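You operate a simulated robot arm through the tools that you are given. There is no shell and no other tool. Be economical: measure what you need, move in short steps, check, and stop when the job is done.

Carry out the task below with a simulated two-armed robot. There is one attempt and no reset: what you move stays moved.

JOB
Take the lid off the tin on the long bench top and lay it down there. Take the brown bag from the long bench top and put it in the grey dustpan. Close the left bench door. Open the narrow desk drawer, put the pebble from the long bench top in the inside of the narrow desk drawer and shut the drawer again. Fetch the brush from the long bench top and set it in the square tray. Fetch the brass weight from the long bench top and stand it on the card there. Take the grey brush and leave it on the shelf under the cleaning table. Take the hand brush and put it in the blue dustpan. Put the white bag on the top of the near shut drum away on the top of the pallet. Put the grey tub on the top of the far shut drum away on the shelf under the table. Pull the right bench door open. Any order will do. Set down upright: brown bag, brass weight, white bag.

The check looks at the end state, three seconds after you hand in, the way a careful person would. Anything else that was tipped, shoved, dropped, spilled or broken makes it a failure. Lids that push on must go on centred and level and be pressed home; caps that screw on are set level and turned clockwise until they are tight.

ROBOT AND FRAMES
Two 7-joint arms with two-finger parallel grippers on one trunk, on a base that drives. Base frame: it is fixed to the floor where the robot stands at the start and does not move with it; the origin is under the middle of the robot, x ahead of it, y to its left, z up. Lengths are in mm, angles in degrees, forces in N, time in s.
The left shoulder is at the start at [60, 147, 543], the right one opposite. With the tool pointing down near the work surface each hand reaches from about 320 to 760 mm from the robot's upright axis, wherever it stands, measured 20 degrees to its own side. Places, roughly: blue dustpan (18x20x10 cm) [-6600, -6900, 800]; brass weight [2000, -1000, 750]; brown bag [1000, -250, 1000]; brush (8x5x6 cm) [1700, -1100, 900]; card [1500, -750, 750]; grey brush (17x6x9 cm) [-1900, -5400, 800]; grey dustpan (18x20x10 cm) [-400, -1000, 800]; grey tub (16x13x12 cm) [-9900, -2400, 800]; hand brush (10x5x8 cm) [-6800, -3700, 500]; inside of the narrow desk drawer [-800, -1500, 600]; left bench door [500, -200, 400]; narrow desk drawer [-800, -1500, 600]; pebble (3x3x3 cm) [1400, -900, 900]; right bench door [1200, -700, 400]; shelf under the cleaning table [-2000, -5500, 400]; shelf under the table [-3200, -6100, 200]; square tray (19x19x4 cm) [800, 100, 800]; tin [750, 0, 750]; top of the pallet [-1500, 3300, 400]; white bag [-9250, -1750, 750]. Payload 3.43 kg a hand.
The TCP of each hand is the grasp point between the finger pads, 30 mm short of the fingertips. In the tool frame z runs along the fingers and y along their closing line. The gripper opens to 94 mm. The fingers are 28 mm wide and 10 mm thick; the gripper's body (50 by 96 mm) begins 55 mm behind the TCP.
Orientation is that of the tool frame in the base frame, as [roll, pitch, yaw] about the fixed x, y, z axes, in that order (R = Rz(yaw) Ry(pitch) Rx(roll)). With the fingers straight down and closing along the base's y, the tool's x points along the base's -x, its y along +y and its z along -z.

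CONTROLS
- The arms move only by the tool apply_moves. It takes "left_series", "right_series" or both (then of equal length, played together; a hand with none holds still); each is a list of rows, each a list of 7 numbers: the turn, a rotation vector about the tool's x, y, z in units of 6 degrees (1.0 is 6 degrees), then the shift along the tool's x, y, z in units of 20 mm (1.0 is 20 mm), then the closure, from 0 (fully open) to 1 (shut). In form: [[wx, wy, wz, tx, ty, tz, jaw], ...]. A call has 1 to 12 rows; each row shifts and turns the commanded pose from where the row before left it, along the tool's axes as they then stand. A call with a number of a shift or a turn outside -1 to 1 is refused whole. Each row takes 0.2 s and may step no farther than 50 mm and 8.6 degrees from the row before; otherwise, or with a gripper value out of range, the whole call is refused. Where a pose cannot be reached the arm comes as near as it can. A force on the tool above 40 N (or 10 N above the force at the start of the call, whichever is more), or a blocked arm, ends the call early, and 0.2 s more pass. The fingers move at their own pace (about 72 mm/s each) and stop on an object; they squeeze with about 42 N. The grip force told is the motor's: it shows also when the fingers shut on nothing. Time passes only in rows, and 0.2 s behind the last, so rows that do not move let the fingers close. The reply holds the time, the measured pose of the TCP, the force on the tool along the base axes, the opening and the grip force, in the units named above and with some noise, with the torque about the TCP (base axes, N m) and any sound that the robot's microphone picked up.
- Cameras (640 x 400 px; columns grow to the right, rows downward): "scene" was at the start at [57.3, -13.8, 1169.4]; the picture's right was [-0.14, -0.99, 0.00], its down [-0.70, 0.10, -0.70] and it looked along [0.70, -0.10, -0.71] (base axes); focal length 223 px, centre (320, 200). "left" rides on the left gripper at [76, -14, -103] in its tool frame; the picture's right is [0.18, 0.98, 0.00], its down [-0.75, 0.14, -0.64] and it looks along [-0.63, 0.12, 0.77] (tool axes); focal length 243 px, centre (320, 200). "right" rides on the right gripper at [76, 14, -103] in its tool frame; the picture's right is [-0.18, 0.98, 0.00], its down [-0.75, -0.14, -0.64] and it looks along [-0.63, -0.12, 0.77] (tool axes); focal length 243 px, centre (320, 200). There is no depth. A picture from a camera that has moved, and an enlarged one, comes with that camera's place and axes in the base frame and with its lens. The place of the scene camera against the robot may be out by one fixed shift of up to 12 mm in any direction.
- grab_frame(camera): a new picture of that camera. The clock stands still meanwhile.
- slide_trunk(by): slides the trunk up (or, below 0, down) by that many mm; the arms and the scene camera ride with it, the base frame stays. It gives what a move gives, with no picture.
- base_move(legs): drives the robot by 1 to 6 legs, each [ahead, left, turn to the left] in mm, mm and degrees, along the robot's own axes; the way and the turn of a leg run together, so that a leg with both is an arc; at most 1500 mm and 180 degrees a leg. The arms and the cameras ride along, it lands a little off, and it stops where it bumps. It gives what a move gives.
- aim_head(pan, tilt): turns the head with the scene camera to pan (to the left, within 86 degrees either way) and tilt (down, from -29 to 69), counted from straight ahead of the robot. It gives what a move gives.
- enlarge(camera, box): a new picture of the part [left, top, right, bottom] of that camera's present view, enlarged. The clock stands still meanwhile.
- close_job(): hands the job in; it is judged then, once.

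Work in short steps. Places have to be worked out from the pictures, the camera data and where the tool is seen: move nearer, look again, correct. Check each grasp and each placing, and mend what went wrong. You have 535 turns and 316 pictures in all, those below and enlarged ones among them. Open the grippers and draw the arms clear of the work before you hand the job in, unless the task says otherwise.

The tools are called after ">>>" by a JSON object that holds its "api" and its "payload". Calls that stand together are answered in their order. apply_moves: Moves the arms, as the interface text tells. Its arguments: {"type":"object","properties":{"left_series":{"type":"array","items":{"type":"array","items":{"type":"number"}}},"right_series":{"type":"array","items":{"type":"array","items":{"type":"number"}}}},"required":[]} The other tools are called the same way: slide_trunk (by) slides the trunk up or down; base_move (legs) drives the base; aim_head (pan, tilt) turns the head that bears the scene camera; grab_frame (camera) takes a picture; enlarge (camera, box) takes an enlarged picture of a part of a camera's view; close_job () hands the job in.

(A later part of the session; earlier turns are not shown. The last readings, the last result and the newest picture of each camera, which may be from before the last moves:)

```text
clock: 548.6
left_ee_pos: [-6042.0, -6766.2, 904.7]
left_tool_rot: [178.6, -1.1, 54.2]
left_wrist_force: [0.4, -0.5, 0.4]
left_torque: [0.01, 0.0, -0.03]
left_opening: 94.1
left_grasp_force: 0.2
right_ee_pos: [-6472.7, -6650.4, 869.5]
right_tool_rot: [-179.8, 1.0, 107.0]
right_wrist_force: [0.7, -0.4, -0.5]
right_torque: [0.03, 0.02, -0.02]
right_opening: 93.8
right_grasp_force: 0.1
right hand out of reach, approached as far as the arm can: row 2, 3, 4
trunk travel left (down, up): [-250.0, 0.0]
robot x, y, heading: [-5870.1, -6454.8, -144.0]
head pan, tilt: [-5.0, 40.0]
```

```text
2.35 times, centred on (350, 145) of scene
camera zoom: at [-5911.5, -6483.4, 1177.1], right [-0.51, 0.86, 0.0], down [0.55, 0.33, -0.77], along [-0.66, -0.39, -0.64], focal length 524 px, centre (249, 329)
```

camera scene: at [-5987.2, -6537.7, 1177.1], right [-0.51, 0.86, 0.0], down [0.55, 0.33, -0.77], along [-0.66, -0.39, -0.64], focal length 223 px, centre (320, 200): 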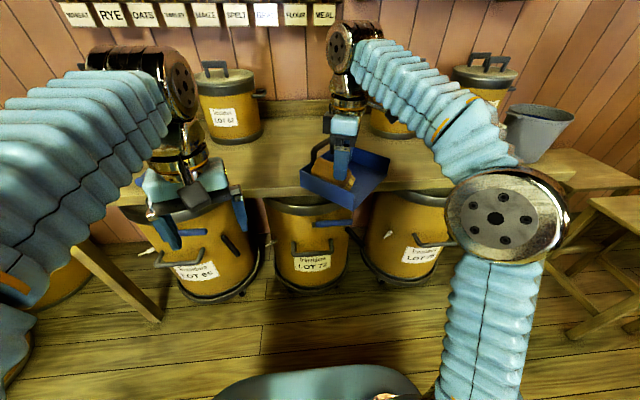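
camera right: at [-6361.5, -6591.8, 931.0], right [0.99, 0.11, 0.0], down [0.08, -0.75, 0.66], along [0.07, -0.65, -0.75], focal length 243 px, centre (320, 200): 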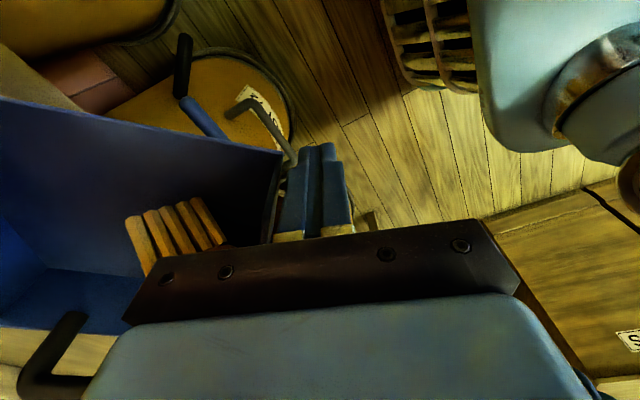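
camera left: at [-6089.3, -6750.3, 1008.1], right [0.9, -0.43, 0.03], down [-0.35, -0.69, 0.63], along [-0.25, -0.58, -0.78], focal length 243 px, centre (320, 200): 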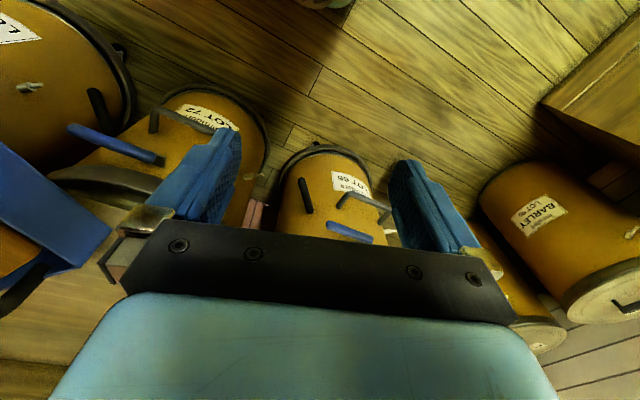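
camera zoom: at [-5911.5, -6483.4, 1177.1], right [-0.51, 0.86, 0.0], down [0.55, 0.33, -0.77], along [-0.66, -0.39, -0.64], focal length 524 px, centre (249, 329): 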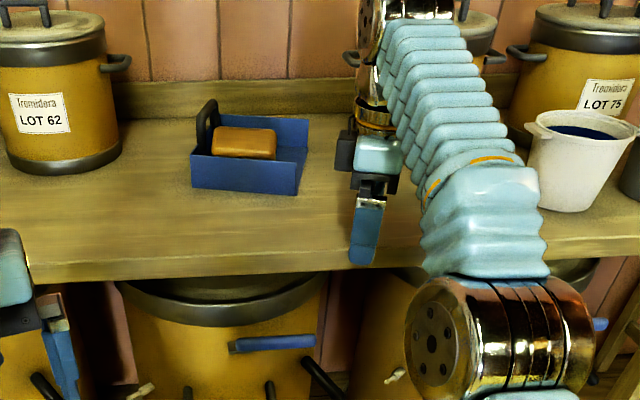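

Hand brush is in the blue dustpan, pan back in place. Now to the drums; I retrace my way toward the open hall, since the mill area looks like a dead end.

>>> {"api": "base_move", "payload": {"legs": [[-250, 100, 0], [0, 0, -166], [1100, 0, 0]]}}

>>> {"api": "aim_head", "payload": {"pan": 60, "tilt": 15}}

>>> {"api": "grab_frame", "payload": {"camera": "scene"}}

```text
clock: 562.8
left_ee_pos: [-4728.2, -5211.4, 904.9]
left_tool_rot: [178.6, -1.2, -114.3]
left_wrist_force: [0.2, 0.1, -0.5]
left_torque: [-0.02, -0.02, -0.01]
left_opening: 94.0
left_grasp_force: 0.0
right_ee_pos: [-4282.6, -5238.2, 869.3]
right_tool_rot: [-179.6, 1.1, -61.3]
right_wrist_force: [0.7, -0.2, -0.1]
right_torque: [0.01, 0.03, 0.01]
right_opening: 94.0
right_grasp_force: 0.1
trunk travel left (down, up): [-250.0, 0.0]
robot x, y, heading: [-4832.1, -5552.0, 47.6]
head pan, tilt: [-5.0, 40.0]
```

```text
clock: 564.2
left_ee_pos: [-4729.6, -5210.2, 904.4]
left_tool_rot: [178.7, -1.2, -114.3]
left_wrist_force: [-0.1, 0.1, 0.2]
left_torque: [0.01, -0.01, 0.01]
left_opening: 94.1
left_grasp_force: 0.1
right_ee_pos: [-4281.7, -5237.2, 868.7]
right_tool_rot: [-179.8, 1.2, -61.3]
right_wrist_force: [-0.4, -0.5, -0.1]
right_torque: [-0.02, -0.02, -0.01]
right_opening: 94.0
right_grasp_force: 0.1
trunk travel left (down, up): [-250.0, 0.0]
robot x, y, heading: [-4831.3, -5551.5, 47.6]
head pan, tilt: [60.0, 15.0]
```

```text
95 pictures are left
camera scene: at [-4875.2, -5485.2, 1216.6], right [0.95, 0.3, 0.0], down [0.08, -0.25, -0.97], along [-0.29, 0.92, -0.26], focal length 223 px, centre (320, 200)
```

scene: 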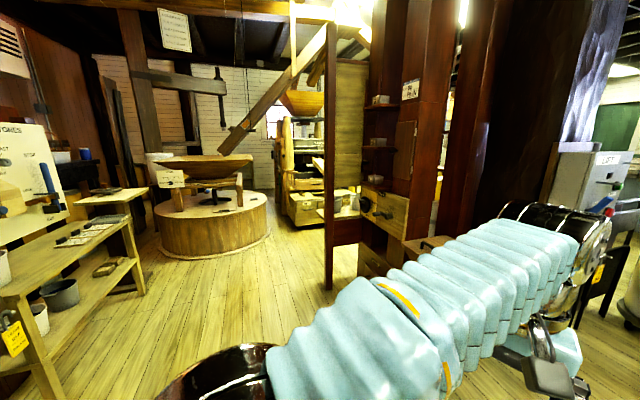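

The hall continues beyond the barrel. Drive back past the pillar to its far side.

>>> {"api": "base_move", "payload": {"legs": [[0, 0, -21], [1300, 0, 0], [1250, 0, 0], [0, 0, 65], [900, 0, 0]]}}

>>> {"api": "aim_head", "payload": {"pan": 50, "tilt": 12}}

>>> {"api": "grab_frame", "payload": {"camera": "scene"}}

```text
clock: 585.0
left_ee_pos: [-2631.5, -3225.2, 906.0]
left_tool_rot: [178.6, -1.1, -73.7]
left_wrist_force: [0.5, 0.2, 0.4]
left_torque: [-0.02, 0.01, 0.03]
left_opening: 94.1
left_grasp_force: 0.0
right_ee_pos: [-2273.7, -2955.0, 869.8]
right_tool_rot: [-179.9, 1.1, -20.7]
right_wrist_force: [-0.6, 0.5, 0.6]
right_torque: [0.01, 0.0, -0.03]
right_opening: 93.9
right_grasp_force: 0.0
trunk travel left (down, up): [-250.0, 0.0]
robot x, y, heading: [-2486.5, -3550.9, 88.0]
head pan, tilt: [60.0, 15.0]
```

```text
clock: 585.7
left_ee_pos: [-2630.5, -3226.0, 906.0]
left_tool_rot: [178.7, -1.0, -73.7]
left_wrist_force: [-0.2, -1.2, -0.6]
left_torque: [0.01, -0.03, -0.02]
left_opening: 94.4
left_grasp_force: 0.0
right_ee_pos: [-2273.2, -2955.2, 869.3]
right_tool_rot: [-179.8, 1.0, -20.7]
right_wrist_force: [-0.6, 0.5, -0.2]
right_torque: [0.01, 0.01, 0.0]
right_opening: 93.8
right_grasp_force: 0.1
trunk travel left (down, up): [-250.0, 0.0]
robot x, y, heading: [-2491.8, -3553.9, 88.1]
head pan, tilt: [50.0, 12.0]
```

```text
94 pictures are left
camera scene: at [-2553.1, -3522.1, 1221.5], right [0.67, 0.75, 0.0], down [0.15, -0.14, -0.98], along [-0.73, 0.65, -0.21], focal length 223 px, centre (320, 200)
```

scene: 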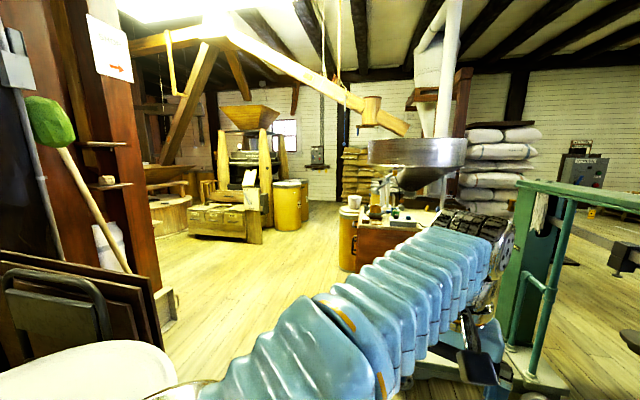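

There is a clear way west between the barrel and the cabinets. Proceed in legs.

>>> {"api": "base_move", "payload": {"legs": [[0, 0, 27], [700, 0, 0], [0, 0, 48], [1400, 0, 0], [0, 0, -33]]}}

>>> {"api": "aim_head", "payload": {"pan": 10, "tilt": 12}}

>>> {"api": "grab_frame", "payload": {"camera": "scene"}}

```text
clock: 587.4
left_ee_pos: [-2760.1, -3320.0, 905.6]
left_tool_rot: [178.6, -1.1, -48.2]
left_wrist_force: [-0.3, 0.4, -0.6]
left_torque: [0.0, 0.0, 0.0]
left_opening: 93.9
left_grasp_force: 0.0
right_ee_pos: [-2553.8, -2923.6, 869.7]
right_tool_rot: [-179.7, 1.0, 4.6]
right_wrist_force: [-0.4, -0.9, 0.0]
right_torque: [0.0, 0.0, 0.01]
right_opening: 94.1
right_grasp_force: 0.0
trunk travel left (down, up): [-250.0, 0.0]
robot x, y, heading: [-2491.7, -3555.9, 113.6]
head pan, tilt: [50.0, 12.0]
stopped in leg 1: the robot was blocked; the commanded pose is now the measured one
```

```text
clock: 588.5
left_ee_pos: [-2759.3, -3322.0, 905.6]
left_tool_rot: [178.6, -1.0, -48.3]
left_wrist_force: [-0.1, 0.5, 0.0]
left_torque: [-0.03, -0.03, 0.0]
left_opening: 94.1
left_grasp_force: 0.0
right_ee_pos: [-2554.7, -2924.9, 869.1]
right_tool_rot: [-179.8, 1.1, 4.8]
right_wrist_force: [-0.8, 0.4, -0.2]
right_torque: [-0.05, -0.04, -0.01]
right_opening: 94.0
right_grasp_force: 0.1
trunk travel left (down, up): [-250.0, 0.0]
robot x, y, heading: [-2490.3, -3557.3, 114.1]
head pan, tilt: [10.0, 12.0]
```

```text
93 pictures are left
camera scene: at [-2524.5, -3507.2, 1221.5], right [0.83, 0.55, 0.0], down [0.12, -0.17, -0.98], along [-0.54, 0.81, -0.21], focal length 223 px, centre (320, 200)
```

scene: 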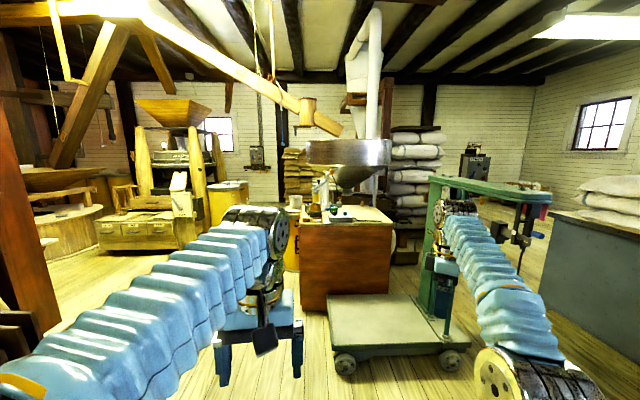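

Tight spot between barrel and scale. Strafe away, move north, then turn west to line up with the gap.

>>> {"api": "base_move", "payload": {"legs": [[0, -220, 0], [300, -135, 0], [0, 0, 66]]}}

>>> {"api": "aim_head", "payload": {"pan": 0, "tilt": 25}}

>>> {"api": "grab_frame", "payload": {"camera": "scene"}}

```text
clock: 589.2
left_ee_pos: [-2759.4, -3320.6, 905.2]
left_tool_rot: [178.6, -1.0, -48.4]
left_wrist_force: [0.0, 0.3, 0.1]
left_torque: [0.0, -0.04, -0.01]
left_opening: 93.8
left_grasp_force: 0.2
right_ee_pos: [-2550.8, -2924.2, 870.3]
right_tool_rot: [-179.8, 1.0, 4.5]
right_wrist_force: [-0.4, 0.7, -0.2]
right_torque: [0.0, 0.01, -0.02]
right_opening: 94.1
right_grasp_force: 0.1
trunk travel left (down, up): [-250.0, 0.0]
robot x, y, heading: [-2494.0, -3554.3, 113.2]
head pan, tilt: [10.0, 12.0]
stopped in leg 1: the robot was blocked; the commanded pose is now the measured one
```

```text
clock: 590.0
left_ee_pos: [-2758.4, -3320.2, 905.5]
left_tool_rot: [178.7, -1.1, -48.5]
left_wrist_force: [0.5, -0.1, -1.0]
left_torque: [0.0, -0.02, -0.01]
left_opening: 93.9
left_grasp_force: 0.1
right_ee_pos: [-2550.5, -2923.1, 869.4]
right_tool_rot: [-179.9, 1.0, 4.6]
right_wrist_force: [-0.3, 0.4, 0.1]
right_torque: [-0.03, 0.02, 0.0]
right_opening: 94.2
right_grasp_force: 0.2
trunk travel left (down, up): [-250.0, 0.0]
robot x, y, heading: [-2495.1, -3553.8, 113.3]
head pan, tilt: [0.0, 25.0]
```

```text
92 pictures are left
camera scene: at [-2509.2, -3499.2, 1200.5], right [0.92, 0.4, 0.0], down [0.17, -0.39, -0.91], along [-0.36, 0.83, -0.42], focal length 223 px, centre (320, 200)
```

scene: 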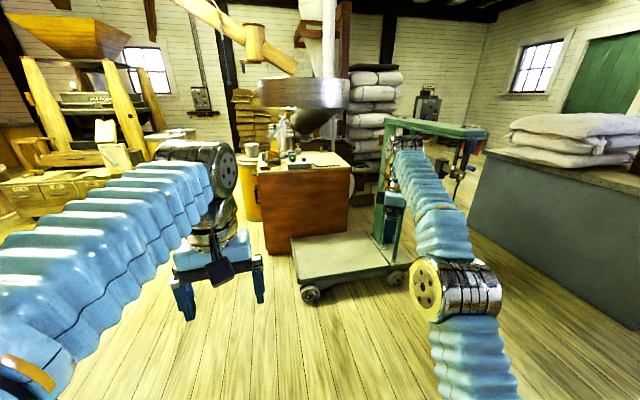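

>>> {"api": "aim_head", "payload": {"pan": -80, "tilt": 45}}

>>> {"api": "grab_frame", "payload": {"camera": "scene"}}

```text
clock: 591.5
left_ee_pos: [-2757.3, -3320.3, 905.6]
left_tool_rot: [178.6, -1.2, -48.4]
left_wrist_force: [-0.5, 0.5, -0.4]
left_torque: [-0.01, -0.02, 0.0]
left_opening: 94.0
left_grasp_force: 0.1
right_ee_pos: [-2549.7, -2922.6, 868.8]
right_tool_rot: [-179.9, 1.1, 4.6]
right_wrist_force: [-0.4, -0.9, -0.3]
right_torque: [-0.02, -0.05, -0.01]
right_opening: 94.1
right_grasp_force: 0.0
trunk travel left (down, up): [-250.0, 0.0]
robot x, y, heading: [-2493.0, -3556.0, 113.5]
head pan, tilt: [-80.0, 45.0]
```

```text
91 pictures are left
camera scene: at [-2404.6, -3538.9, 1169.9], right [0.55, -0.83, 0.0], down [-0.59, -0.39, -0.71], along [0.59, 0.39, -0.71], focal length 223 px, centre (320, 200)
```

scene: 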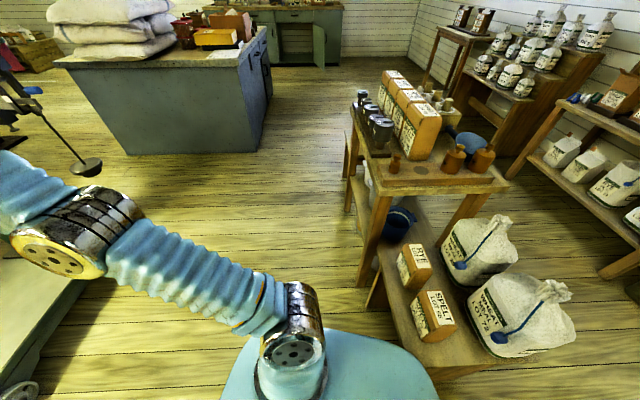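

The base is touching a display shelf behind-right; go forward first, then turn in the free space near the scale.

>>> {"api": "base_move", "payload": {"legs": [[430, 0, 0], [260, -40, 0], [0, 0, 60]]}}

>>> {"api": "aim_head", "payload": {"pan": 0, "tilt": 25}}

>>> {"api": "grab_frame", "payload": {"camera": "scene"}}

```text
clock: 598.3
left_ee_pos: [-3068.6, -3011.7, 904.9]
left_tool_rot: [178.6, -1.1, 11.6]
left_wrist_force: [0.0, 0.2, 0.2]
left_torque: [0.05, -0.01, -0.01]
left_opening: 94.1
left_grasp_force: 0.0
right_ee_pos: [-3307.8, -2633.7, 869.6]
right_tool_rot: [-179.8, 1.0, 64.5]
right_wrist_force: [0.2, -0.6, 0.0]
right_torque: [0.03, 0.02, -0.01]
right_opening: 94.0
right_grasp_force: 0.1
trunk travel left (down, up): [-250.0, 0.0]
robot x, y, heading: [-2730.1, -2896.4, 173.3]
head pan, tilt: [-80.0, 45.0]
```

```text
clock: 599.8
left_ee_pos: [-3068.5, -3010.5, 904.9]
left_tool_rot: [178.7, -1.0, 11.5]
left_wrist_force: [0.8, -0.6, 0.1]
left_torque: [-0.02, 0.02, 0.06]
left_opening: 93.9
left_grasp_force: 0.1
right_ee_pos: [-3306.9, -2632.7, 869.7]
right_tool_rot: [-179.8, 1.0, 64.4]
right_wrist_force: [0.5, -0.5, -0.1]
right_torque: [0.0, 0.01, 0.02]
right_opening: 94.0
right_grasp_force: 0.1
trunk travel left (down, up): [-250.0, 0.0]
robot x, y, heading: [-2731.4, -2895.3, 173.0]
head pan, tilt: [0.0, 25.0]
```

```text
90 pictures are left
camera scene: at [-2785.8, -2892.5, 1200.4], right [0.12, 0.99, 0.0], down [0.42, -0.05, -0.91], along [-0.9, 0.11, -0.42], focal length 223 px, centre (320, 200)
```

scene: 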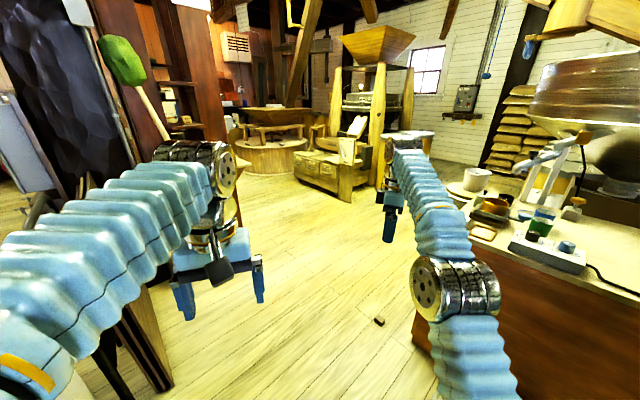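

A small block lies on the floor; check what it is.

>>> {"api": "enlarge", "payload": {"camera": "scene", "box": [340, 150, 620, 340]}}

```text
2.11 times, centred on (480, 245) of scene
camera zoom: at [-2785.8, -2892.5, 1200.4], right [0.12, 0.99, 0.0], down [0.42, -0.05, -0.91], along [-0.9, 0.11, -0.42], focal length 469 px, centre (-17, 105)
```

zoom: 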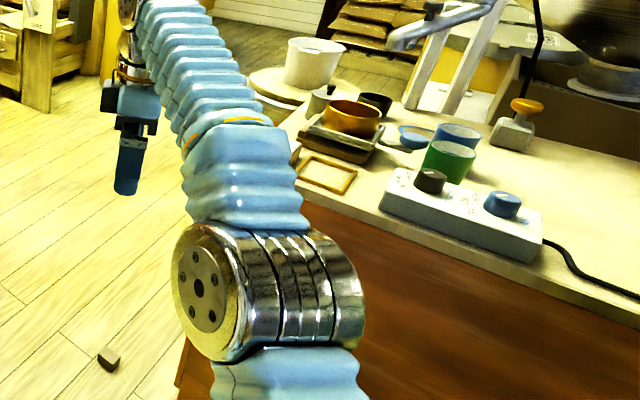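

>>> {"api": "enlarge", "payload": {"camera": "scene", "box": [355, 300, 405, 340]}}

>>> {"api": "enlarge", "payload": {"camera": "scene", "box": [450, 160, 600, 280]}}

```text
10.00 times, centred on (380, 320) of scene
camera zoom: at [-2785.8, -2892.5, 1200.4], right [0.12, 0.99, 0.0], down [0.42, -0.05, -0.91], along [-0.9, 0.11, -0.42], focal length 2229 px, centre (-280, -1000)
```

zoom: 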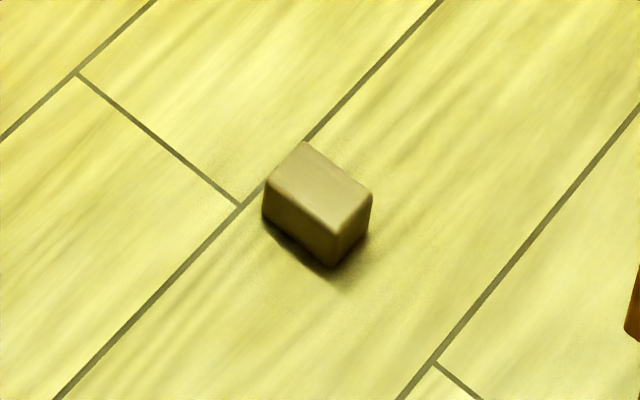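

```text
3.33 times, centred on (525, 220) of scene
camera zoom: at [-2785.8, -2892.5, 1200.4], right [0.12, 0.99, 0.0], down [0.42, -0.05, -0.91], along [-0.9, 0.11, -0.42], focal length 743 px, centre (-363, 133)
```

zoom: 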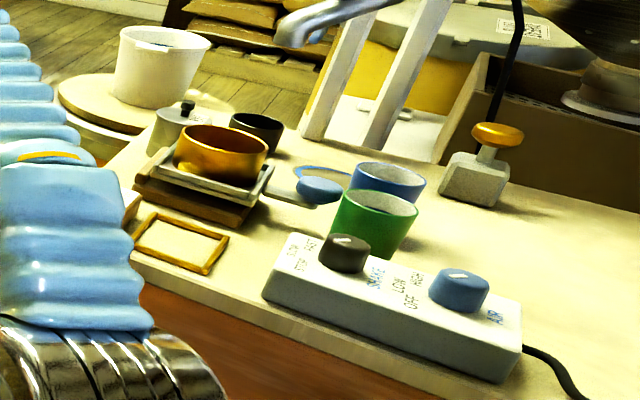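

The block (≈65 mm) may have been knocked off the counter corner by my right hand. I move on a little, staying clear, then look back at the counter to judge.

>>> {"api": "base_move", "payload": {"legs": [[0, 0, 5], [850, 0, 0]]}}

>>> {"api": "aim_head", "payload": {"pan": -80, "tilt": 30}}

>>> {"api": "enlarge", "payload": {"camera": "scene", "box": [200, 60, 640, 340]}}

```text
clock: 604.8
left_ee_pos: [-3907.2, -3019.9, 905.7]
left_tool_rot: [178.6, -1.2, 17.0]
left_wrist_force: [-0.7, 0.3, -0.1]
left_torque: [0.01, 0.02, 0.0]
left_opening: 94.2
left_grasp_force: 0.1
right_ee_pos: [-4180.4, -2665.5, 868.7]
right_tool_rot: [-179.9, 1.0, 69.8]
right_wrist_force: [-0.6, 0.4, 0.4]
right_torque: [-0.02, -0.02, 0.03]
right_opening: 94.1
right_grasp_force: 0.1
trunk travel left (down, up): [-250.0, 0.0]
robot x, y, heading: [-3587.7, -2876.3, 178.9]
head pan, tilt: [0.0, 25.0]
```

```text
clock: 606.4
left_ee_pos: [-3907.3, -3021.5, 906.2]
left_tool_rot: [178.6, -1.0, 16.9]
left_wrist_force: [1.1, -0.3, 0.1]
left_torque: [-0.02, -0.03, -0.01]
left_opening: 93.7
left_grasp_force: 0.1
right_ee_pos: [-4181.0, -2665.1, 868.7]
right_tool_rot: [-179.7, 1.0, 69.9]
right_wrist_force: [-0.3, 0.1, 0.3]
right_torque: [-0.04, -0.06, -0.01]
right_opening: 94.3
right_grasp_force: 0.0
trunk travel left (down, up): [-250.0, 0.0]
robot x, y, heading: [-3580.0, -2871.9, 178.5]
head pan, tilt: [-80.0, 30.0]
```

```text
1.43 times, centred on (420, 200) of scene
camera zoom: at [-3559.9, -2789.2, 1192.5], right [0.99, 0.15, 0.0], down [0.08, -0.49, -0.87], along [-0.13, 0.86, -0.5], focal length 318 px, centre (177, 200)
```

zoom: 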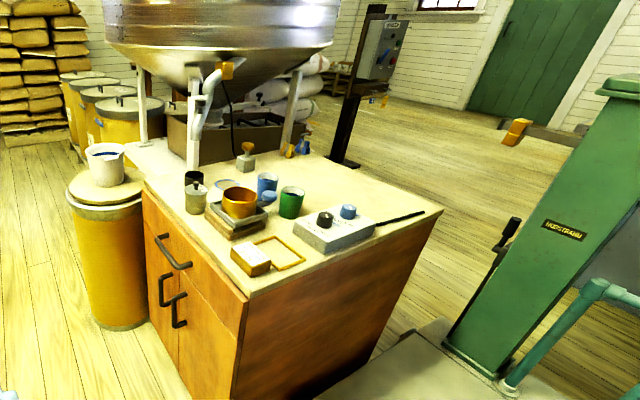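

The counter's corner items stand undisturbed, so that floor block was probably there before; leave it. Continue west.

>>> {"api": "base_move", "payload": {"legs": [[400, 0, 0], [0, 0, -38], [1000, 0, 0]]}}

>>> {"api": "aim_head", "payload": {"pan": 15, "tilt": 15}}

>>> {"api": "grab_frame", "payload": {"camera": "scene"}}

```text
clock: 615.5
left_ee_pos: [-5101.0, -2135.2, 905.2]
left_tool_rot: [178.5, -1.1, -21.9]
left_wrist_force: [-0.6, -0.1, 0.3]
left_torque: [0.04, 0.03, 0.03]
left_opening: 94.2
left_grasp_force: 0.0
right_ee_pos: [-5091.3, -1686.9, 869.5]
right_tool_rot: [-179.8, 1.0, 31.0]
right_wrist_force: [-0.4, 0.1, 0.4]
right_torque: [-0.01, 0.0, 0.0]
right_opening: 93.9
right_grasp_force: 0.1
trunk travel left (down, up): [-250.0, 0.0]
robot x, y, heading: [-4757.0, -2224.9, 139.8]
head pan, tilt: [-80.0, 30.0]
```

```text
clock: 617.2
left_ee_pos: [-5100.4, -2133.5, 905.0]
left_tool_rot: [178.6, -1.1, -21.9]
left_wrist_force: [0.0, 0.0, 0.1]
left_torque: [0.0, 0.03, 0.0]
left_opening: 94.1
left_grasp_force: 0.0
right_ee_pos: [-5092.4, -1685.9, 870.0]
right_tool_rot: [-179.9, 1.0, 31.1]
right_wrist_force: [-0.3, 1.0, -0.4]
right_torque: [0.0, 0.01, 0.0]
right_opening: 94.1
right_grasp_force: 0.1
trunk travel left (down, up): [-250.0, 0.0]
robot x, y, heading: [-4755.4, -2223.4, 139.9]
head pan, tilt: [15.0, 15.0]
```

```text
85 pictures are left
camera scene: at [-4811.7, -2206.6, 1216.6], right [0.42, 0.91, 0.0], down [0.23, -0.11, -0.97], along [-0.87, 0.41, -0.26], focal length 223 px, centre (320, 200)
```

scene: 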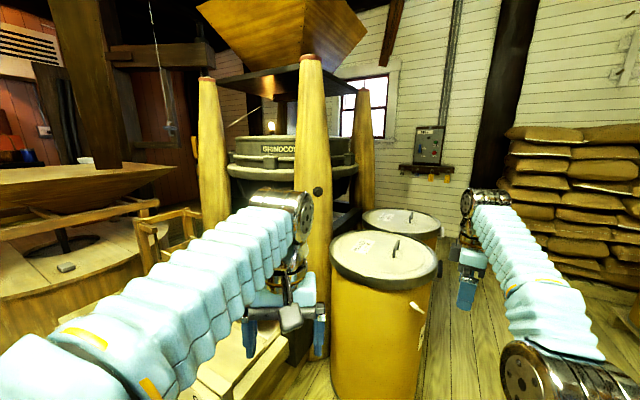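

Pass to the right of the yellow drums: drive north, then turn west and look.

>>> {"api": "base_move", "payload": {"legs": [[0, 0, -47], [1450, 0, 0], [0, 0, 75]]}}

>>> {"api": "aim_head", "payload": {"pan": 5, "tilt": 12}}

>>> {"api": "grab_frame", "payload": {"camera": "scene"}}

```text
clock: 629.2
left_ee_pos: [-5216.2, -800.5, 905.6]
left_tool_rot: [178.5, -0.9, -8.0]
left_wrist_force: [0.7, 0.1, -0.4]
left_torque: [0.01, 0.01, 0.01]
left_opening: 94.1
left_grasp_force: 0.0
right_ee_pos: [-5315.8, -363.8, 868.9]
right_tool_rot: [-179.8, 1.0, 45.1]
right_wrist_force: [0.2, 0.3, -0.5]
right_torque: [0.0, -0.04, 0.0]
right_opening: 94.1
right_grasp_force: 0.0
trunk travel left (down, up): [-250.0, 0.0]
robot x, y, heading: [-4863.0, -805.2, 154.1]
head pan, tilt: [15.0, 15.0]
stopped in leg 3: the robot was blocked; the commanded pose is now the measured one
```

```text
clock: 630.0
left_ee_pos: [-5217.4, -799.9, 904.7]
left_tool_rot: [178.6, -1.1, -7.9]
left_wrist_force: [0.0, 0.5, -0.4]
left_torque: [0.01, 0.01, 0.02]
left_opening: 94.0
left_grasp_force: 0.0
right_ee_pos: [-5316.8, -364.8, 869.2]
right_tool_rot: [-179.7, 1.0, 45.1]
right_wrist_force: [-0.1, 0.2, 0.5]
right_torque: [0.01, 0.01, 0.02]
right_opening: 93.9
right_grasp_force: 0.0
trunk travel left (down, up): [-250.0, 0.0]
robot x, y, heading: [-4858.3, -801.4, 154.2]
head pan, tilt: [5.0, 12.0]
```

```text
84 pictures are left
camera scene: at [-4914.2, -787.5, 1221.5], right [0.36, 0.93, 0.0], down [0.19, -0.07, -0.98], along [-0.91, 0.35, -0.21], focal length 223 px, centre (320, 200)
```

scene: 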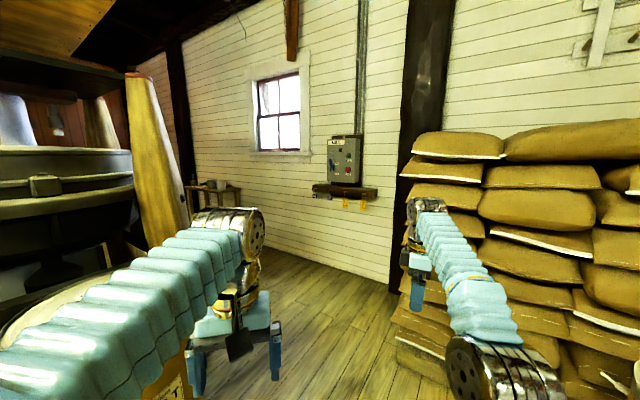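

The base's rear is near the grain bins. Move ahead first, then turn and follow the wall corridor.

>>> {"api": "base_move", "payload": {"legs": [[350, 0, 0], [0, 0, 18], [1250, 0, 0], [0, 0, 44]]}}

>>> {"api": "aim_head", "payload": {"pan": 0, "tilt": 12}}

>>> {"api": "grab_frame", "payload": {"camera": "scene"}}

```text
clock: 641.1
left_ee_pos: [-6576.8, -778.4, 905.6]
left_tool_rot: [178.6, -1.1, 53.2]
left_wrist_force: [0.4, 0.3, 0.9]
left_torque: [-0.01, -0.01, 0.0]
left_opening: 94.1
left_grasp_force: 0.1
right_ee_pos: [-7006.8, -655.3, 869.3]
right_tool_rot: [-179.8, 1.1, 106.2]
right_wrist_force: [0.0, -0.3, -0.1]
right_torque: [0.0, -0.02, -0.02]
right_opening: 94.0
right_grasp_force: 0.1
trunk travel left (down, up): [-250.0, 0.0]
robot x, y, heading: [-6402.9, -467.3, -144.8]
head pan, tilt: [5.0, 12.0]
```

```text
clock: 641.8
left_ee_pos: [-6575.9, -777.9, 904.8]
left_tool_rot: [178.6, -1.1, 53.3]
left_wrist_force: [0.4, 0.2, -0.7]
left_torque: [0.0, -0.01, 0.0]
left_opening: 93.9
left_grasp_force: 0.0
right_ee_pos: [-7006.9, -655.6, 870.2]
right_tool_rot: [-179.8, 1.0, 106.2]
right_wrist_force: [0.6, 0.1, -0.2]
right_torque: [0.04, 0.04, -0.05]
right_opening: 94.1
right_grasp_force: 0.1
trunk travel left (down, up): [-250.0, 0.0]
robot x, y, heading: [-6402.0, -468.0, -144.8]
head pan, tilt: [0.0, 12.0]
```

```text
83 pictures are left
camera scene: at [-6445.4, -508.4, 1221.5], right [-0.57, 0.82, 0.0], down [0.17, 0.12, -0.98], along [-0.8, -0.56, -0.21], focal length 223 px, centre (320, 200)
```

scene: 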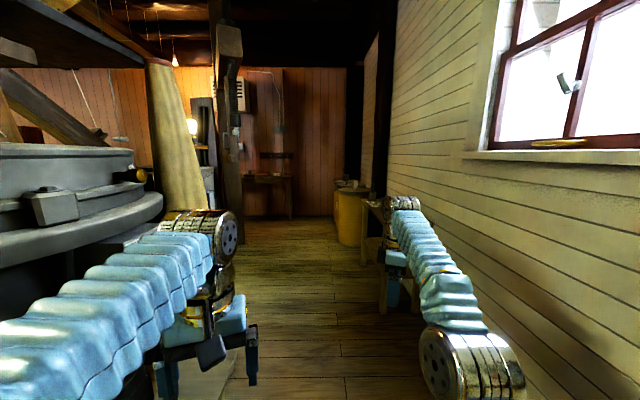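

Corridor ahead with drums at its end. Shift left to centre between column and small table, and advance.

>>> {"api": "base_move", "payload": {"legs": [[0, 170, 0.5], [1300, 0, 0]]}}

>>> {"api": "grab_frame", "payload": {"camera": "scene"}}

```text
clock: 646.7
left_ee_pos: [-6972.0, -1271.7, 908.4]
left_tool_rot: [178.2, -0.8, 59.9]
left_wrist_force: [1.0, 0.5, 0.3]
left_torque: [-0.01, 0.0, -0.01]
left_opening: 94.3
left_grasp_force: 0.0
right_ee_pos: [-7414.8, -1195.9, 873.1]
right_tool_rot: [-179.7, 1.6, 112.6]
right_wrist_force: [-0.1, 0.3, 0.2]
right_torque: [0.02, 0.01, 0.0]
right_opening: 93.9
right_grasp_force: 0.2
trunk travel left (down, up): [-250.0, 0.0]
robot x, y, heading: [-6831.0, -954.2, -138.6]
head pan, tilt: [0.0, 12.0]
stopped in leg 2: the robot was blocked; the commanded pose is now the measured one
```

```text
82 pictures are left
camera scene: at [-6875.1, -985.9, 1222.5], right [-0.66, 0.75, -0.01], down [0.16, 0.13, -0.98], along [-0.73, -0.65, -0.2], focal length 223 px, centre (320, 200)
```

scene: 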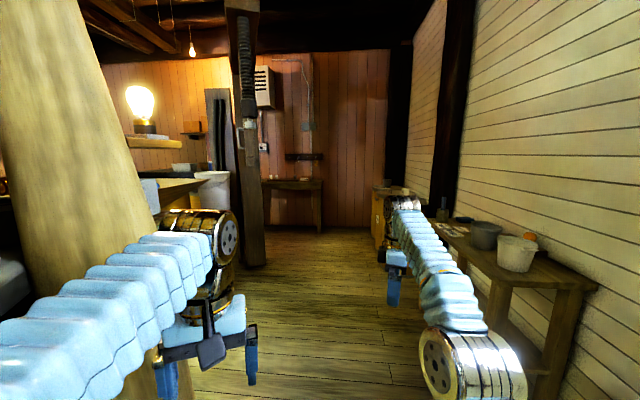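

Left side met the sifter's post. Back up slightly, straighten, shift right 100 mm and proceed.

>>> {"api": "base_move", "payload": {"legs": [[-80, 0, 0], [0, 0, -5.7], [0, -100, 0], [900, 0, 0]]}}

>>> {"api": "grab_frame", "payload": {"camera": "scene"}}

```text
clock: 647.4
left_ee_pos: [-6972.8, -1272.8, 907.7]
left_tool_rot: [178.3, -0.7, 59.9]
left_wrist_force: [0.2, -0.2, 0.3]
left_torque: [0.0, 0.0, -0.01]
left_opening: 94.2
left_grasp_force: 0.2
right_ee_pos: [-7413.9, -1196.2, 871.0]
right_tool_rot: [-179.8, 1.3, 112.6]
right_wrist_force: [0.2, 0.1, -0.3]
right_torque: [-0.01, 0.0, 0.02]
right_opening: 94.1
right_grasp_force: 0.0
trunk travel left (down, up): [-250.0, 0.0]
robot x, y, heading: [-6828.5, -946.7, -138.5]
head pan, tilt: [0.0, 12.0]
stopped in leg 1: the robot was blocked; the commanded pose is now the measured one
```

```text
81 pictures are left
camera scene: at [-6873.8, -987.6, 1221.7], right [-0.66, 0.75, -0.01], down [0.16, 0.13, -0.98], along [-0.73, -0.65, -0.21], focal length 223 px, centre (320, 200)
```

scene: 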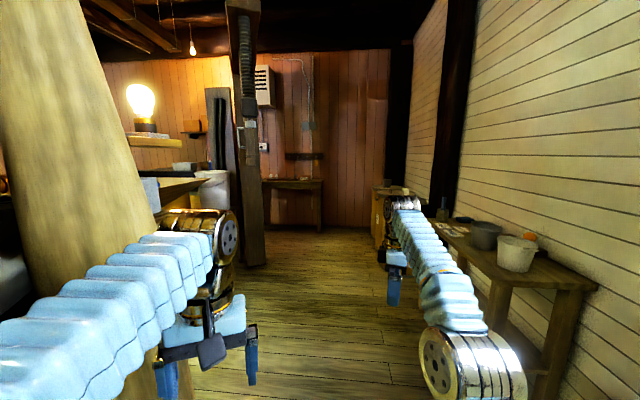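

>>> {"api": "base_move", "payload": {"legs": [[0, -80, 0]]}}

>>> {"api": "aim_head", "payload": {"pan": 75, "tilt": 30}}

>>> {"api": "grab_frame", "payload": {"camera": "scene"}}

```text
clock: 648.4
left_ee_pos: [-7024.2, -1217.8, 906.0]
left_tool_rot: [178.5, -1.1, 59.9]
left_wrist_force: [0.6, -0.1, -0.5]
left_torque: [0.0, 0.04, -0.01]
left_opening: 93.8
left_grasp_force: 0.1
right_ee_pos: [-7465.4, -1141.5, 871.5]
right_tool_rot: [-179.7, 1.0, 112.6]
right_wrist_force: [-0.3, 0.3, -0.4]
right_torque: [0.03, 0.01, 0.01]
right_opening: 93.8
right_grasp_force: 0.1
trunk travel left (down, up): [-250.0, 0.0]
robot x, y, heading: [-6881.5, -888.8, -138.6]
head pan, tilt: [0.0, 12.0]
```

```text
clock: 649.9
left_ee_pos: [-7022.5, -1217.2, 905.4]
left_tool_rot: [178.5, -0.9, 59.8]
left_wrist_force: [-0.3, -0.6, -1.0]
left_torque: [-0.01, 0.0, 0.02]
left_opening: 94.0
left_grasp_force: 0.0
right_ee_pos: [-7465.2, -1141.5, 870.5]
right_tool_rot: [-179.7, 0.9, 112.6]
right_wrist_force: [0.3, 1.6, -0.4]
right_torque: [0.02, 0.01, -0.03]
right_opening: 94.0
right_grasp_force: 0.1
trunk travel left (down, up): [-250.0, 0.0]
robot x, y, heading: [-6886.3, -889.9, -138.5]
head pan, tilt: [75.0, 30.0]
```

```text
80 pictures are left
camera scene: at [-6813.7, -953.2, 1192.5], right [-0.9, -0.45, 0.0], down [-0.22, 0.45, -0.87], along [0.39, -0.78, -0.5], focal length 223 px, centre (320, 200)
```

scene: 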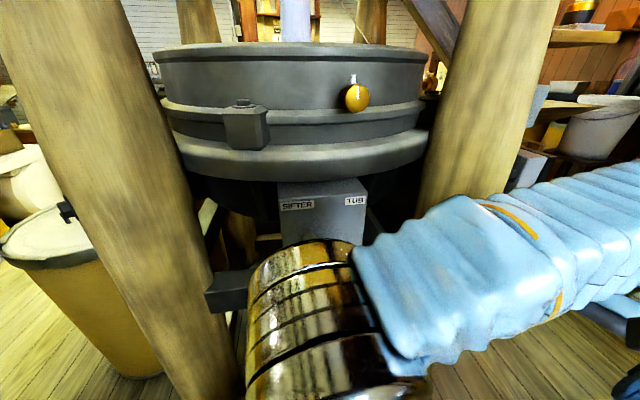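

The left elbow had slipped between the sifter's posts; now shift further right to free it, straighten, and go on.

>>> {"api": "base_move", "payload": {"legs": [[0, -80, 0], [0, 0, -5.7], [450, 0, 0], [450, 40, 0]]}}

>>> {"api": "aim_head", "payload": {"pan": 0, "tilt": 20}}

>>> {"api": "grab_frame", "payload": {"camera": "scene"}}

```text
clock: 656.1
left_ee_pos: [-7824.9, -1698.7, 905.5]
left_tool_rot: [178.4, -1.0, 53.5]
left_wrist_force: [-0.1, 0.3, 0.9]
left_torque: [0.02, 0.01, -0.02]
left_opening: 93.9
left_grasp_force: 0.0
right_ee_pos: [-8254.5, -1573.4, 871.6]
right_tool_rot: [-179.7, 0.9, 106.3]
right_wrist_force: [0.1, -0.1, 0.3]
right_torque: [0.03, 0.0, -0.01]
right_opening: 93.8
right_grasp_force: 0.0
trunk travel left (down, up): [-250.0, 0.0]
robot x, y, heading: [-7650.1, -1386.1, -144.8]
head pan, tilt: [75.0, 30.0]
```

```text
clock: 657.6
left_ee_pos: [-7825.2, -1699.0, 906.2]
left_tool_rot: [178.5, -1.0, 53.4]
left_wrist_force: [-0.6, -1.4, 0.3]
left_torque: [0.04, -0.01, 0.0]
left_opening: 94.1
left_grasp_force: 0.0
right_ee_pos: [-8254.3, -1573.2, 871.7]
right_tool_rot: [-179.7, 1.0, 106.2]
right_wrist_force: [-0.9, 0.3, 0.0]
right_torque: [0.01, 0.0, 0.02]
right_opening: 93.9
right_grasp_force: 0.1
trunk travel left (down, up): [-250.0, 0.0]
robot x, y, heading: [-7648.2, -1394.8, -144.7]
head pan, tilt: [0.0, 20.0]
```

```text
79 pictures are left
camera scene: at [-7693.7, -1428.4, 1208.5], right [-0.58, 0.82, 0.0], down [0.28, 0.2, -0.94], along [-0.77, -0.54, -0.34], focal length 223 px, centre (320, 200)
```

scene: 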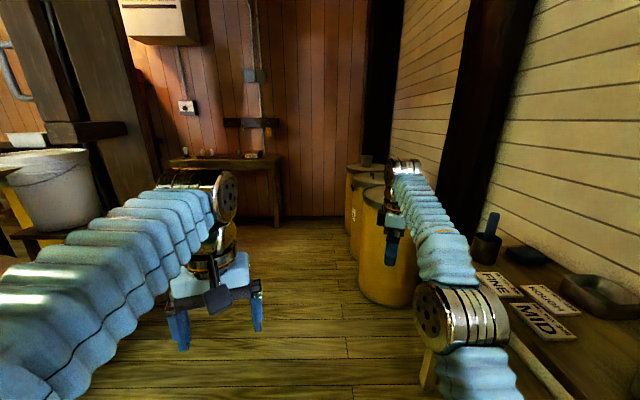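

Drums stand along the wall ahead-right. Move ahead, then diagonally left for room, then turn to face the near drum.

>>> {"api": "base_move", "payload": {"legs": [[420, 0, 0], [500, 500, 0], [600, 0, 0], [0, 0, -90]]}}

>>> {"api": "aim_head", "payload": {"pan": -5, "tilt": 25}}

>>> {"api": "grab_frame", "payload": {"camera": "scene"}}

```text
clock: 670.5
left_ee_pos: [-8923.9, -2501.2, 904.5]
left_tool_rot: [178.5, -1.1, -36.5]
left_wrist_force: [-0.9, 0.1, -0.2]
left_torque: [0.0, 0.0, 0.0]
left_opening: 93.9
left_grasp_force: 0.0
right_ee_pos: [-8798.1, -2070.5, 871.2]
right_tool_rot: [-179.7, 1.0, 16.2]
right_wrist_force: [-0.4, -0.3, -0.4]
right_torque: [0.04, 0.01, 0.0]
right_opening: 93.9
right_grasp_force: 0.1
trunk travel left (down, up): [-250.0, 0.0]
robot x, y, heading: [-8615.2, -2675.9, 125.1]
head pan, tilt: [0.0, 20.0]
```

```text
clock: 671.2
left_ee_pos: [-8925.1, -2501.7, 904.6]
left_tool_rot: [178.5, -1.0, -36.5]
left_wrist_force: [1.1, 0.8, 0.1]
left_torque: [-0.02, -0.02, 0.02]
left_opening: 94.1
left_grasp_force: 0.1
right_ee_pos: [-8798.9, -2071.0, 869.6]
right_tool_rot: [-179.7, 1.0, 16.2]
right_wrist_force: [1.1, -0.8, -0.5]
right_torque: [0.01, 0.0, 0.0]
right_opening: 94.1
right_grasp_force: 0.1
trunk travel left (down, up): [-250.0, 0.0]
robot x, y, heading: [-8613.5, -2677.2, 125.2]
head pan, tilt: [-5.0, 25.0]
```

```text
78 pictures are left
camera scene: at [-8636.6, -2623.8, 1200.5], right [0.86, 0.5, 0.0], down [0.21, -0.37, -0.91], along [-0.45, 0.78, -0.42], focal length 223 px, centre (320, 200)
```

scene: 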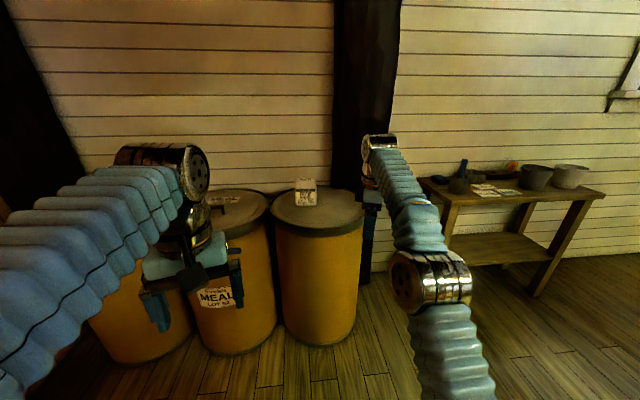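

>>> {"api": "enlarge", "payload": {"camera": "scene", "box": [60, 150, 380, 350]}}

```text
2.00 times, centred on (220, 250) of scene
camera zoom: at [-8636.6, -2623.8, 1200.5], right [0.86, 0.5, 0.0], down [0.21, -0.37, -0.91], along [-0.45, 0.78, -0.42], focal length 446 px, centre (520, 100)
```

zoom: 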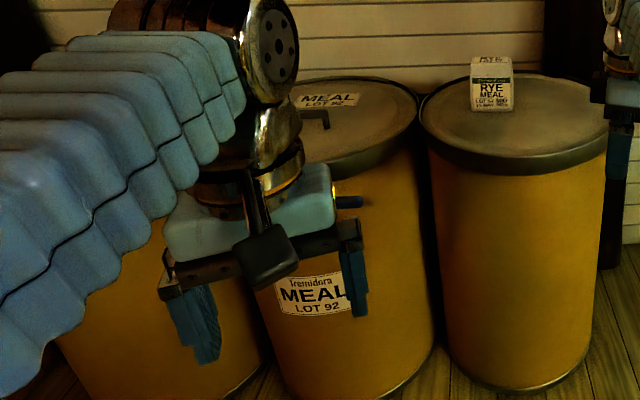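

White bag "RYE MEAL" is on the right drum, ≈(−9160,−1845). Drive closer and inspect with the right-hand camera.

>>> {"api": "base_move", "payload": {"legs": [[370, 60, 0.5]]}}

>>> {"api": "aim_head", "payload": {"pan": -10, "tilt": 38}}

>>> {"api": "enlarge", "payload": {"camera": "scene", "box": [230, 80, 470, 240]}}

>>> {"api": "grab_frame", "payload": {"camera": "right"}}

```text
clock: 673.5
left_ee_pos: [-9185.2, -2238.4, 905.8]
left_tool_rot: [178.5, -1.0, -36.2]
left_wrist_force: [0.1, 0.1, -0.5]
left_torque: [0.01, 0.01, -0.01]
left_opening: 94.0
left_grasp_force: 0.1
right_ee_pos: [-9062.5, -1806.7, 870.5]
right_tool_rot: [-179.7, 1.0, 16.4]
right_wrist_force: [0.2, -0.6, 0.2]
right_torque: [0.0, 0.03, 0.02]
right_opening: 94.0
right_grasp_force: 0.1
trunk travel left (down, up): [-250.0, 0.0]
robot x, y, heading: [-8875.0, -2412.6, 125.2]
head pan, tilt: [-5.0, 25.0]
```

```text
clock: 674.3
left_ee_pos: [-9186.1, -2237.4, 906.0]
left_tool_rot: [178.5, -0.9, -36.1]
left_wrist_force: [0.4, 0.6, 0.9]
left_torque: [0.01, -0.01, 0.01]
left_opening: 93.9
left_grasp_force: 0.2
right_ee_pos: [-9063.1, -1807.2, 871.9]
right_tool_rot: [-179.7, 1.1, 16.4]
right_wrist_force: [-0.2, -0.2, -0.7]
right_torque: [0.0, -0.02, 0.0]
right_opening: 94.1
right_grasp_force: 0.0
trunk travel left (down, up): [-250.0, 0.0]
robot x, y, heading: [-8873.3, -2413.2, 125.5]
head pan, tilt: [-10.0, 38.0]
```

```text
2.50 times, centred on (350, 160) of scene
camera zoom: at [-8887.9, -2360.7, 1180.1], right [0.9, 0.43, 0.0], down [0.26, -0.56, -0.79], along [-0.34, 0.71, -0.62], focal length 557 px, centre (245, 300)
```

zoom: 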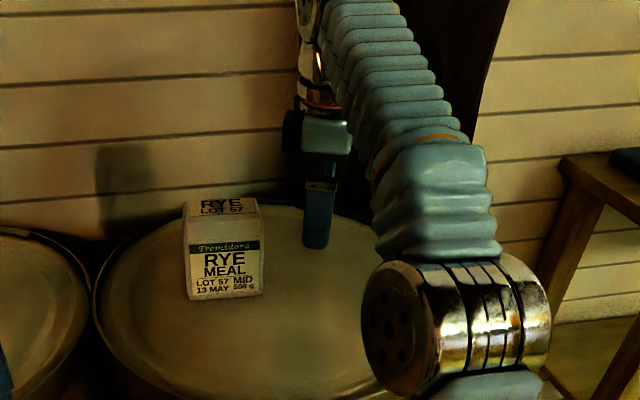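

```text
75 pictures are left
camera right: at [-8983.3, -1799.1, 971.8], right [0.1, -0.99, 0.0], down [-0.75, -0.08, 0.66], along [-0.65, -0.06, -0.75], focal length 243 px, centre (320, 200)
```

right: 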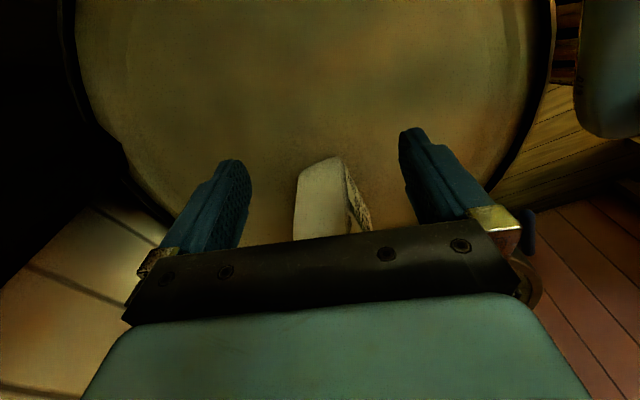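

Bag ≈96 wide × 50 deep × 120 high at ≈(−9174,−1851), facing me. Align the right hand's yaw and start sliding it over from the side.

>>> {"api": "apply_moves", "payload": {"right_series": [[0, 0, -0.9, 0, -0.36, 0, 0], [0, 0, -0.9, 0, -0.36, 0, 0], [0, 0, -0.8, 0, -0.36, 0, 0], [0, 0, 0, -0.9, 0, 0, 0], [0, 0, 0, -0.9, 0, 0, 0]]}}

>>> {"api": "grab_frame", "payload": {"camera": "right"}}

```text
clock: 675.5
left_ee_pos: [-9185.9, -2238.0, 905.8]
left_tool_rot: [178.5, -0.9, -36.2]
left_wrist_force: [-0.6, -0.7, -0.1]
left_torque: [0.02, 0.02, -0.01]
left_opening: 94.0
left_grasp_force: 0.1
right_ee_pos: [-9094.1, -1809.2, 854.0]
right_tool_rot: [-179.3, 0.9, 32.0]
right_wrist_force: [0.0, -0.4, -0.2]
right_torque: [-0.05, -0.01, -0.01]
right_opening: 94.2
right_grasp_force: 0.0
right hand out of reach, approached as far as the arm can: row 2, 5
trunk travel left (down, up): [-250.0, 0.0]
robot x, y, heading: [-8873.5, -2411.4, 125.5]
head pan, tilt: [-10.0, 38.0]
```

```text
74 pictures are left
camera right: at [-9019.7, -1782.0, 954.0], right [0.37, -0.93, -0.01], down [-0.7, -0.28, 0.66], along [-0.61, -0.23, -0.76], focal length 243 px, centre (320, 200)
```

right: 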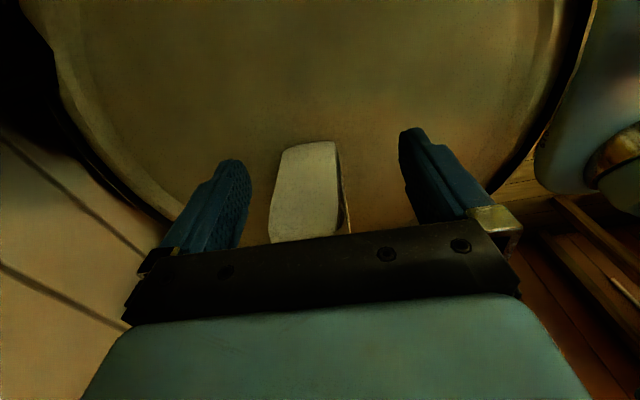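

Bag lies centred between the finger lines. Continue sliding 90 mm while lowering to z≈815.

>>> {"api": "apply_moves", "payload": {"right_series": [[0, 0, 0, -0.9, -0.06, 0.4, 0], [0, 0, 0, -0.9, -0.06, 0.4, 0], [0, 0, 0, -0.9, -0.06, 0.4, 0], [0, 0, 0, -0.9, -0.06, 0.4, 0], [0, 0, 0, -0.9, -0.06, 0.4, 0]]}}

>>> {"api": "grab_frame", "payload": {"camera": "right"}}

```text
clock: 676.7
left_ee_pos: [-9185.2, -2238.1, 904.5]
left_tool_rot: [178.5, -1.0, -36.2]
left_wrist_force: [-1.0, -0.2, 0.1]
left_torque: [0.0, 0.03, 0.0]
left_opening: 94.0
left_grasp_force: 0.0
right_ee_pos: [-9174.6, -1852.8, 815.1]
right_tool_rot: [-179.3, 0.9, 31.9]
right_wrist_force: [0.9, 0.2, 0.1]
right_torque: [0.0, -0.01, -0.02]
right_opening: 94.1
right_grasp_force: 0.0
trunk travel left (down, up): [-250.0, 0.0]
robot x, y, heading: [-8875.5, -2413.7, 125.2]
head pan, tilt: [-10.0, 38.0]
```

```text
73 pictures are left
camera right: at [-9099.2, -1824.4, 915.7], right [0.36, -0.93, -0.01], down [-0.7, -0.28, 0.66], along [-0.61, -0.23, -0.75], focal length 243 px, centre (320, 200)
```

right: 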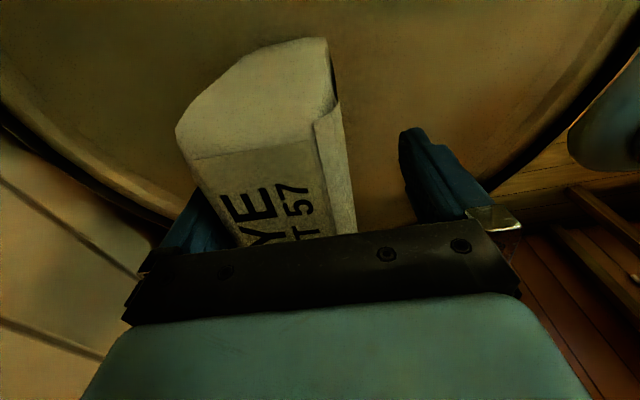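

>>> {"api": "apply_moves", "payload": {"right_series": [[0, 0, 0, 0, -0.45, 0.2, 0], [0, 0, 0, 0, 0, 0, 0.2], [0, 0, 0, 0, 0, 0, 0.5], [0, 0, 0, 0, 0, 0, 1], [0, 0, 0, 0, 0, 0, 1]]}}

>>> {"api": "grab_frame", "payload": {"camera": "right"}}

```text
clock: 677.9
left_ee_pos: [-9185.9, -2238.8, 906.1]
left_tool_rot: [178.4, -1.0, -36.1]
left_wrist_force: [0.7, 0.0, -0.1]
left_torque: [0.02, -0.04, 0.01]
left_opening: 94.0
left_grasp_force: 0.0
right_ee_pos: [-9175.1, -1848.7, 808.6]
right_tool_rot: [-179.4, 0.9, 32.0]
right_wrist_force: [-0.6, 1.0, -0.4]
right_torque: [-0.01, 0.05, -0.02]
right_opening: 60.3
right_grasp_force: 42.5
right hand out of reach, approached as far as the arm can: row 1
trunk travel left (down, up): [-250.0, 0.0]
robot x, y, heading: [-8875.5, -2410.4, 125.2]
head pan, tilt: [-10.0, 38.0]
```

```text
72 pictures are left
camera right: at [-9100.7, -1820.6, 909.3], right [0.37, -0.93, -0.01], down [-0.7, -0.28, 0.66], along [-0.61, -0.23, -0.76], focal length 243 px, centre (320, 200)
```

right: 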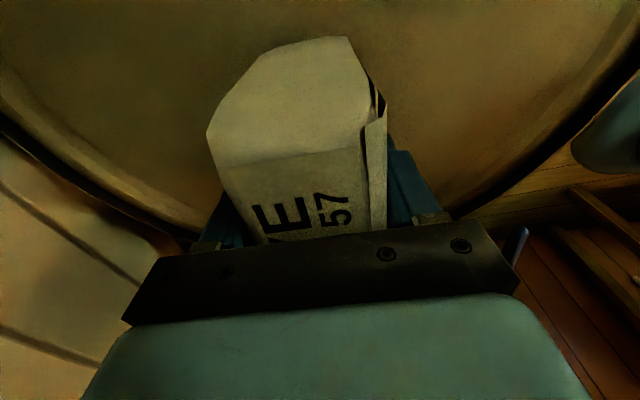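

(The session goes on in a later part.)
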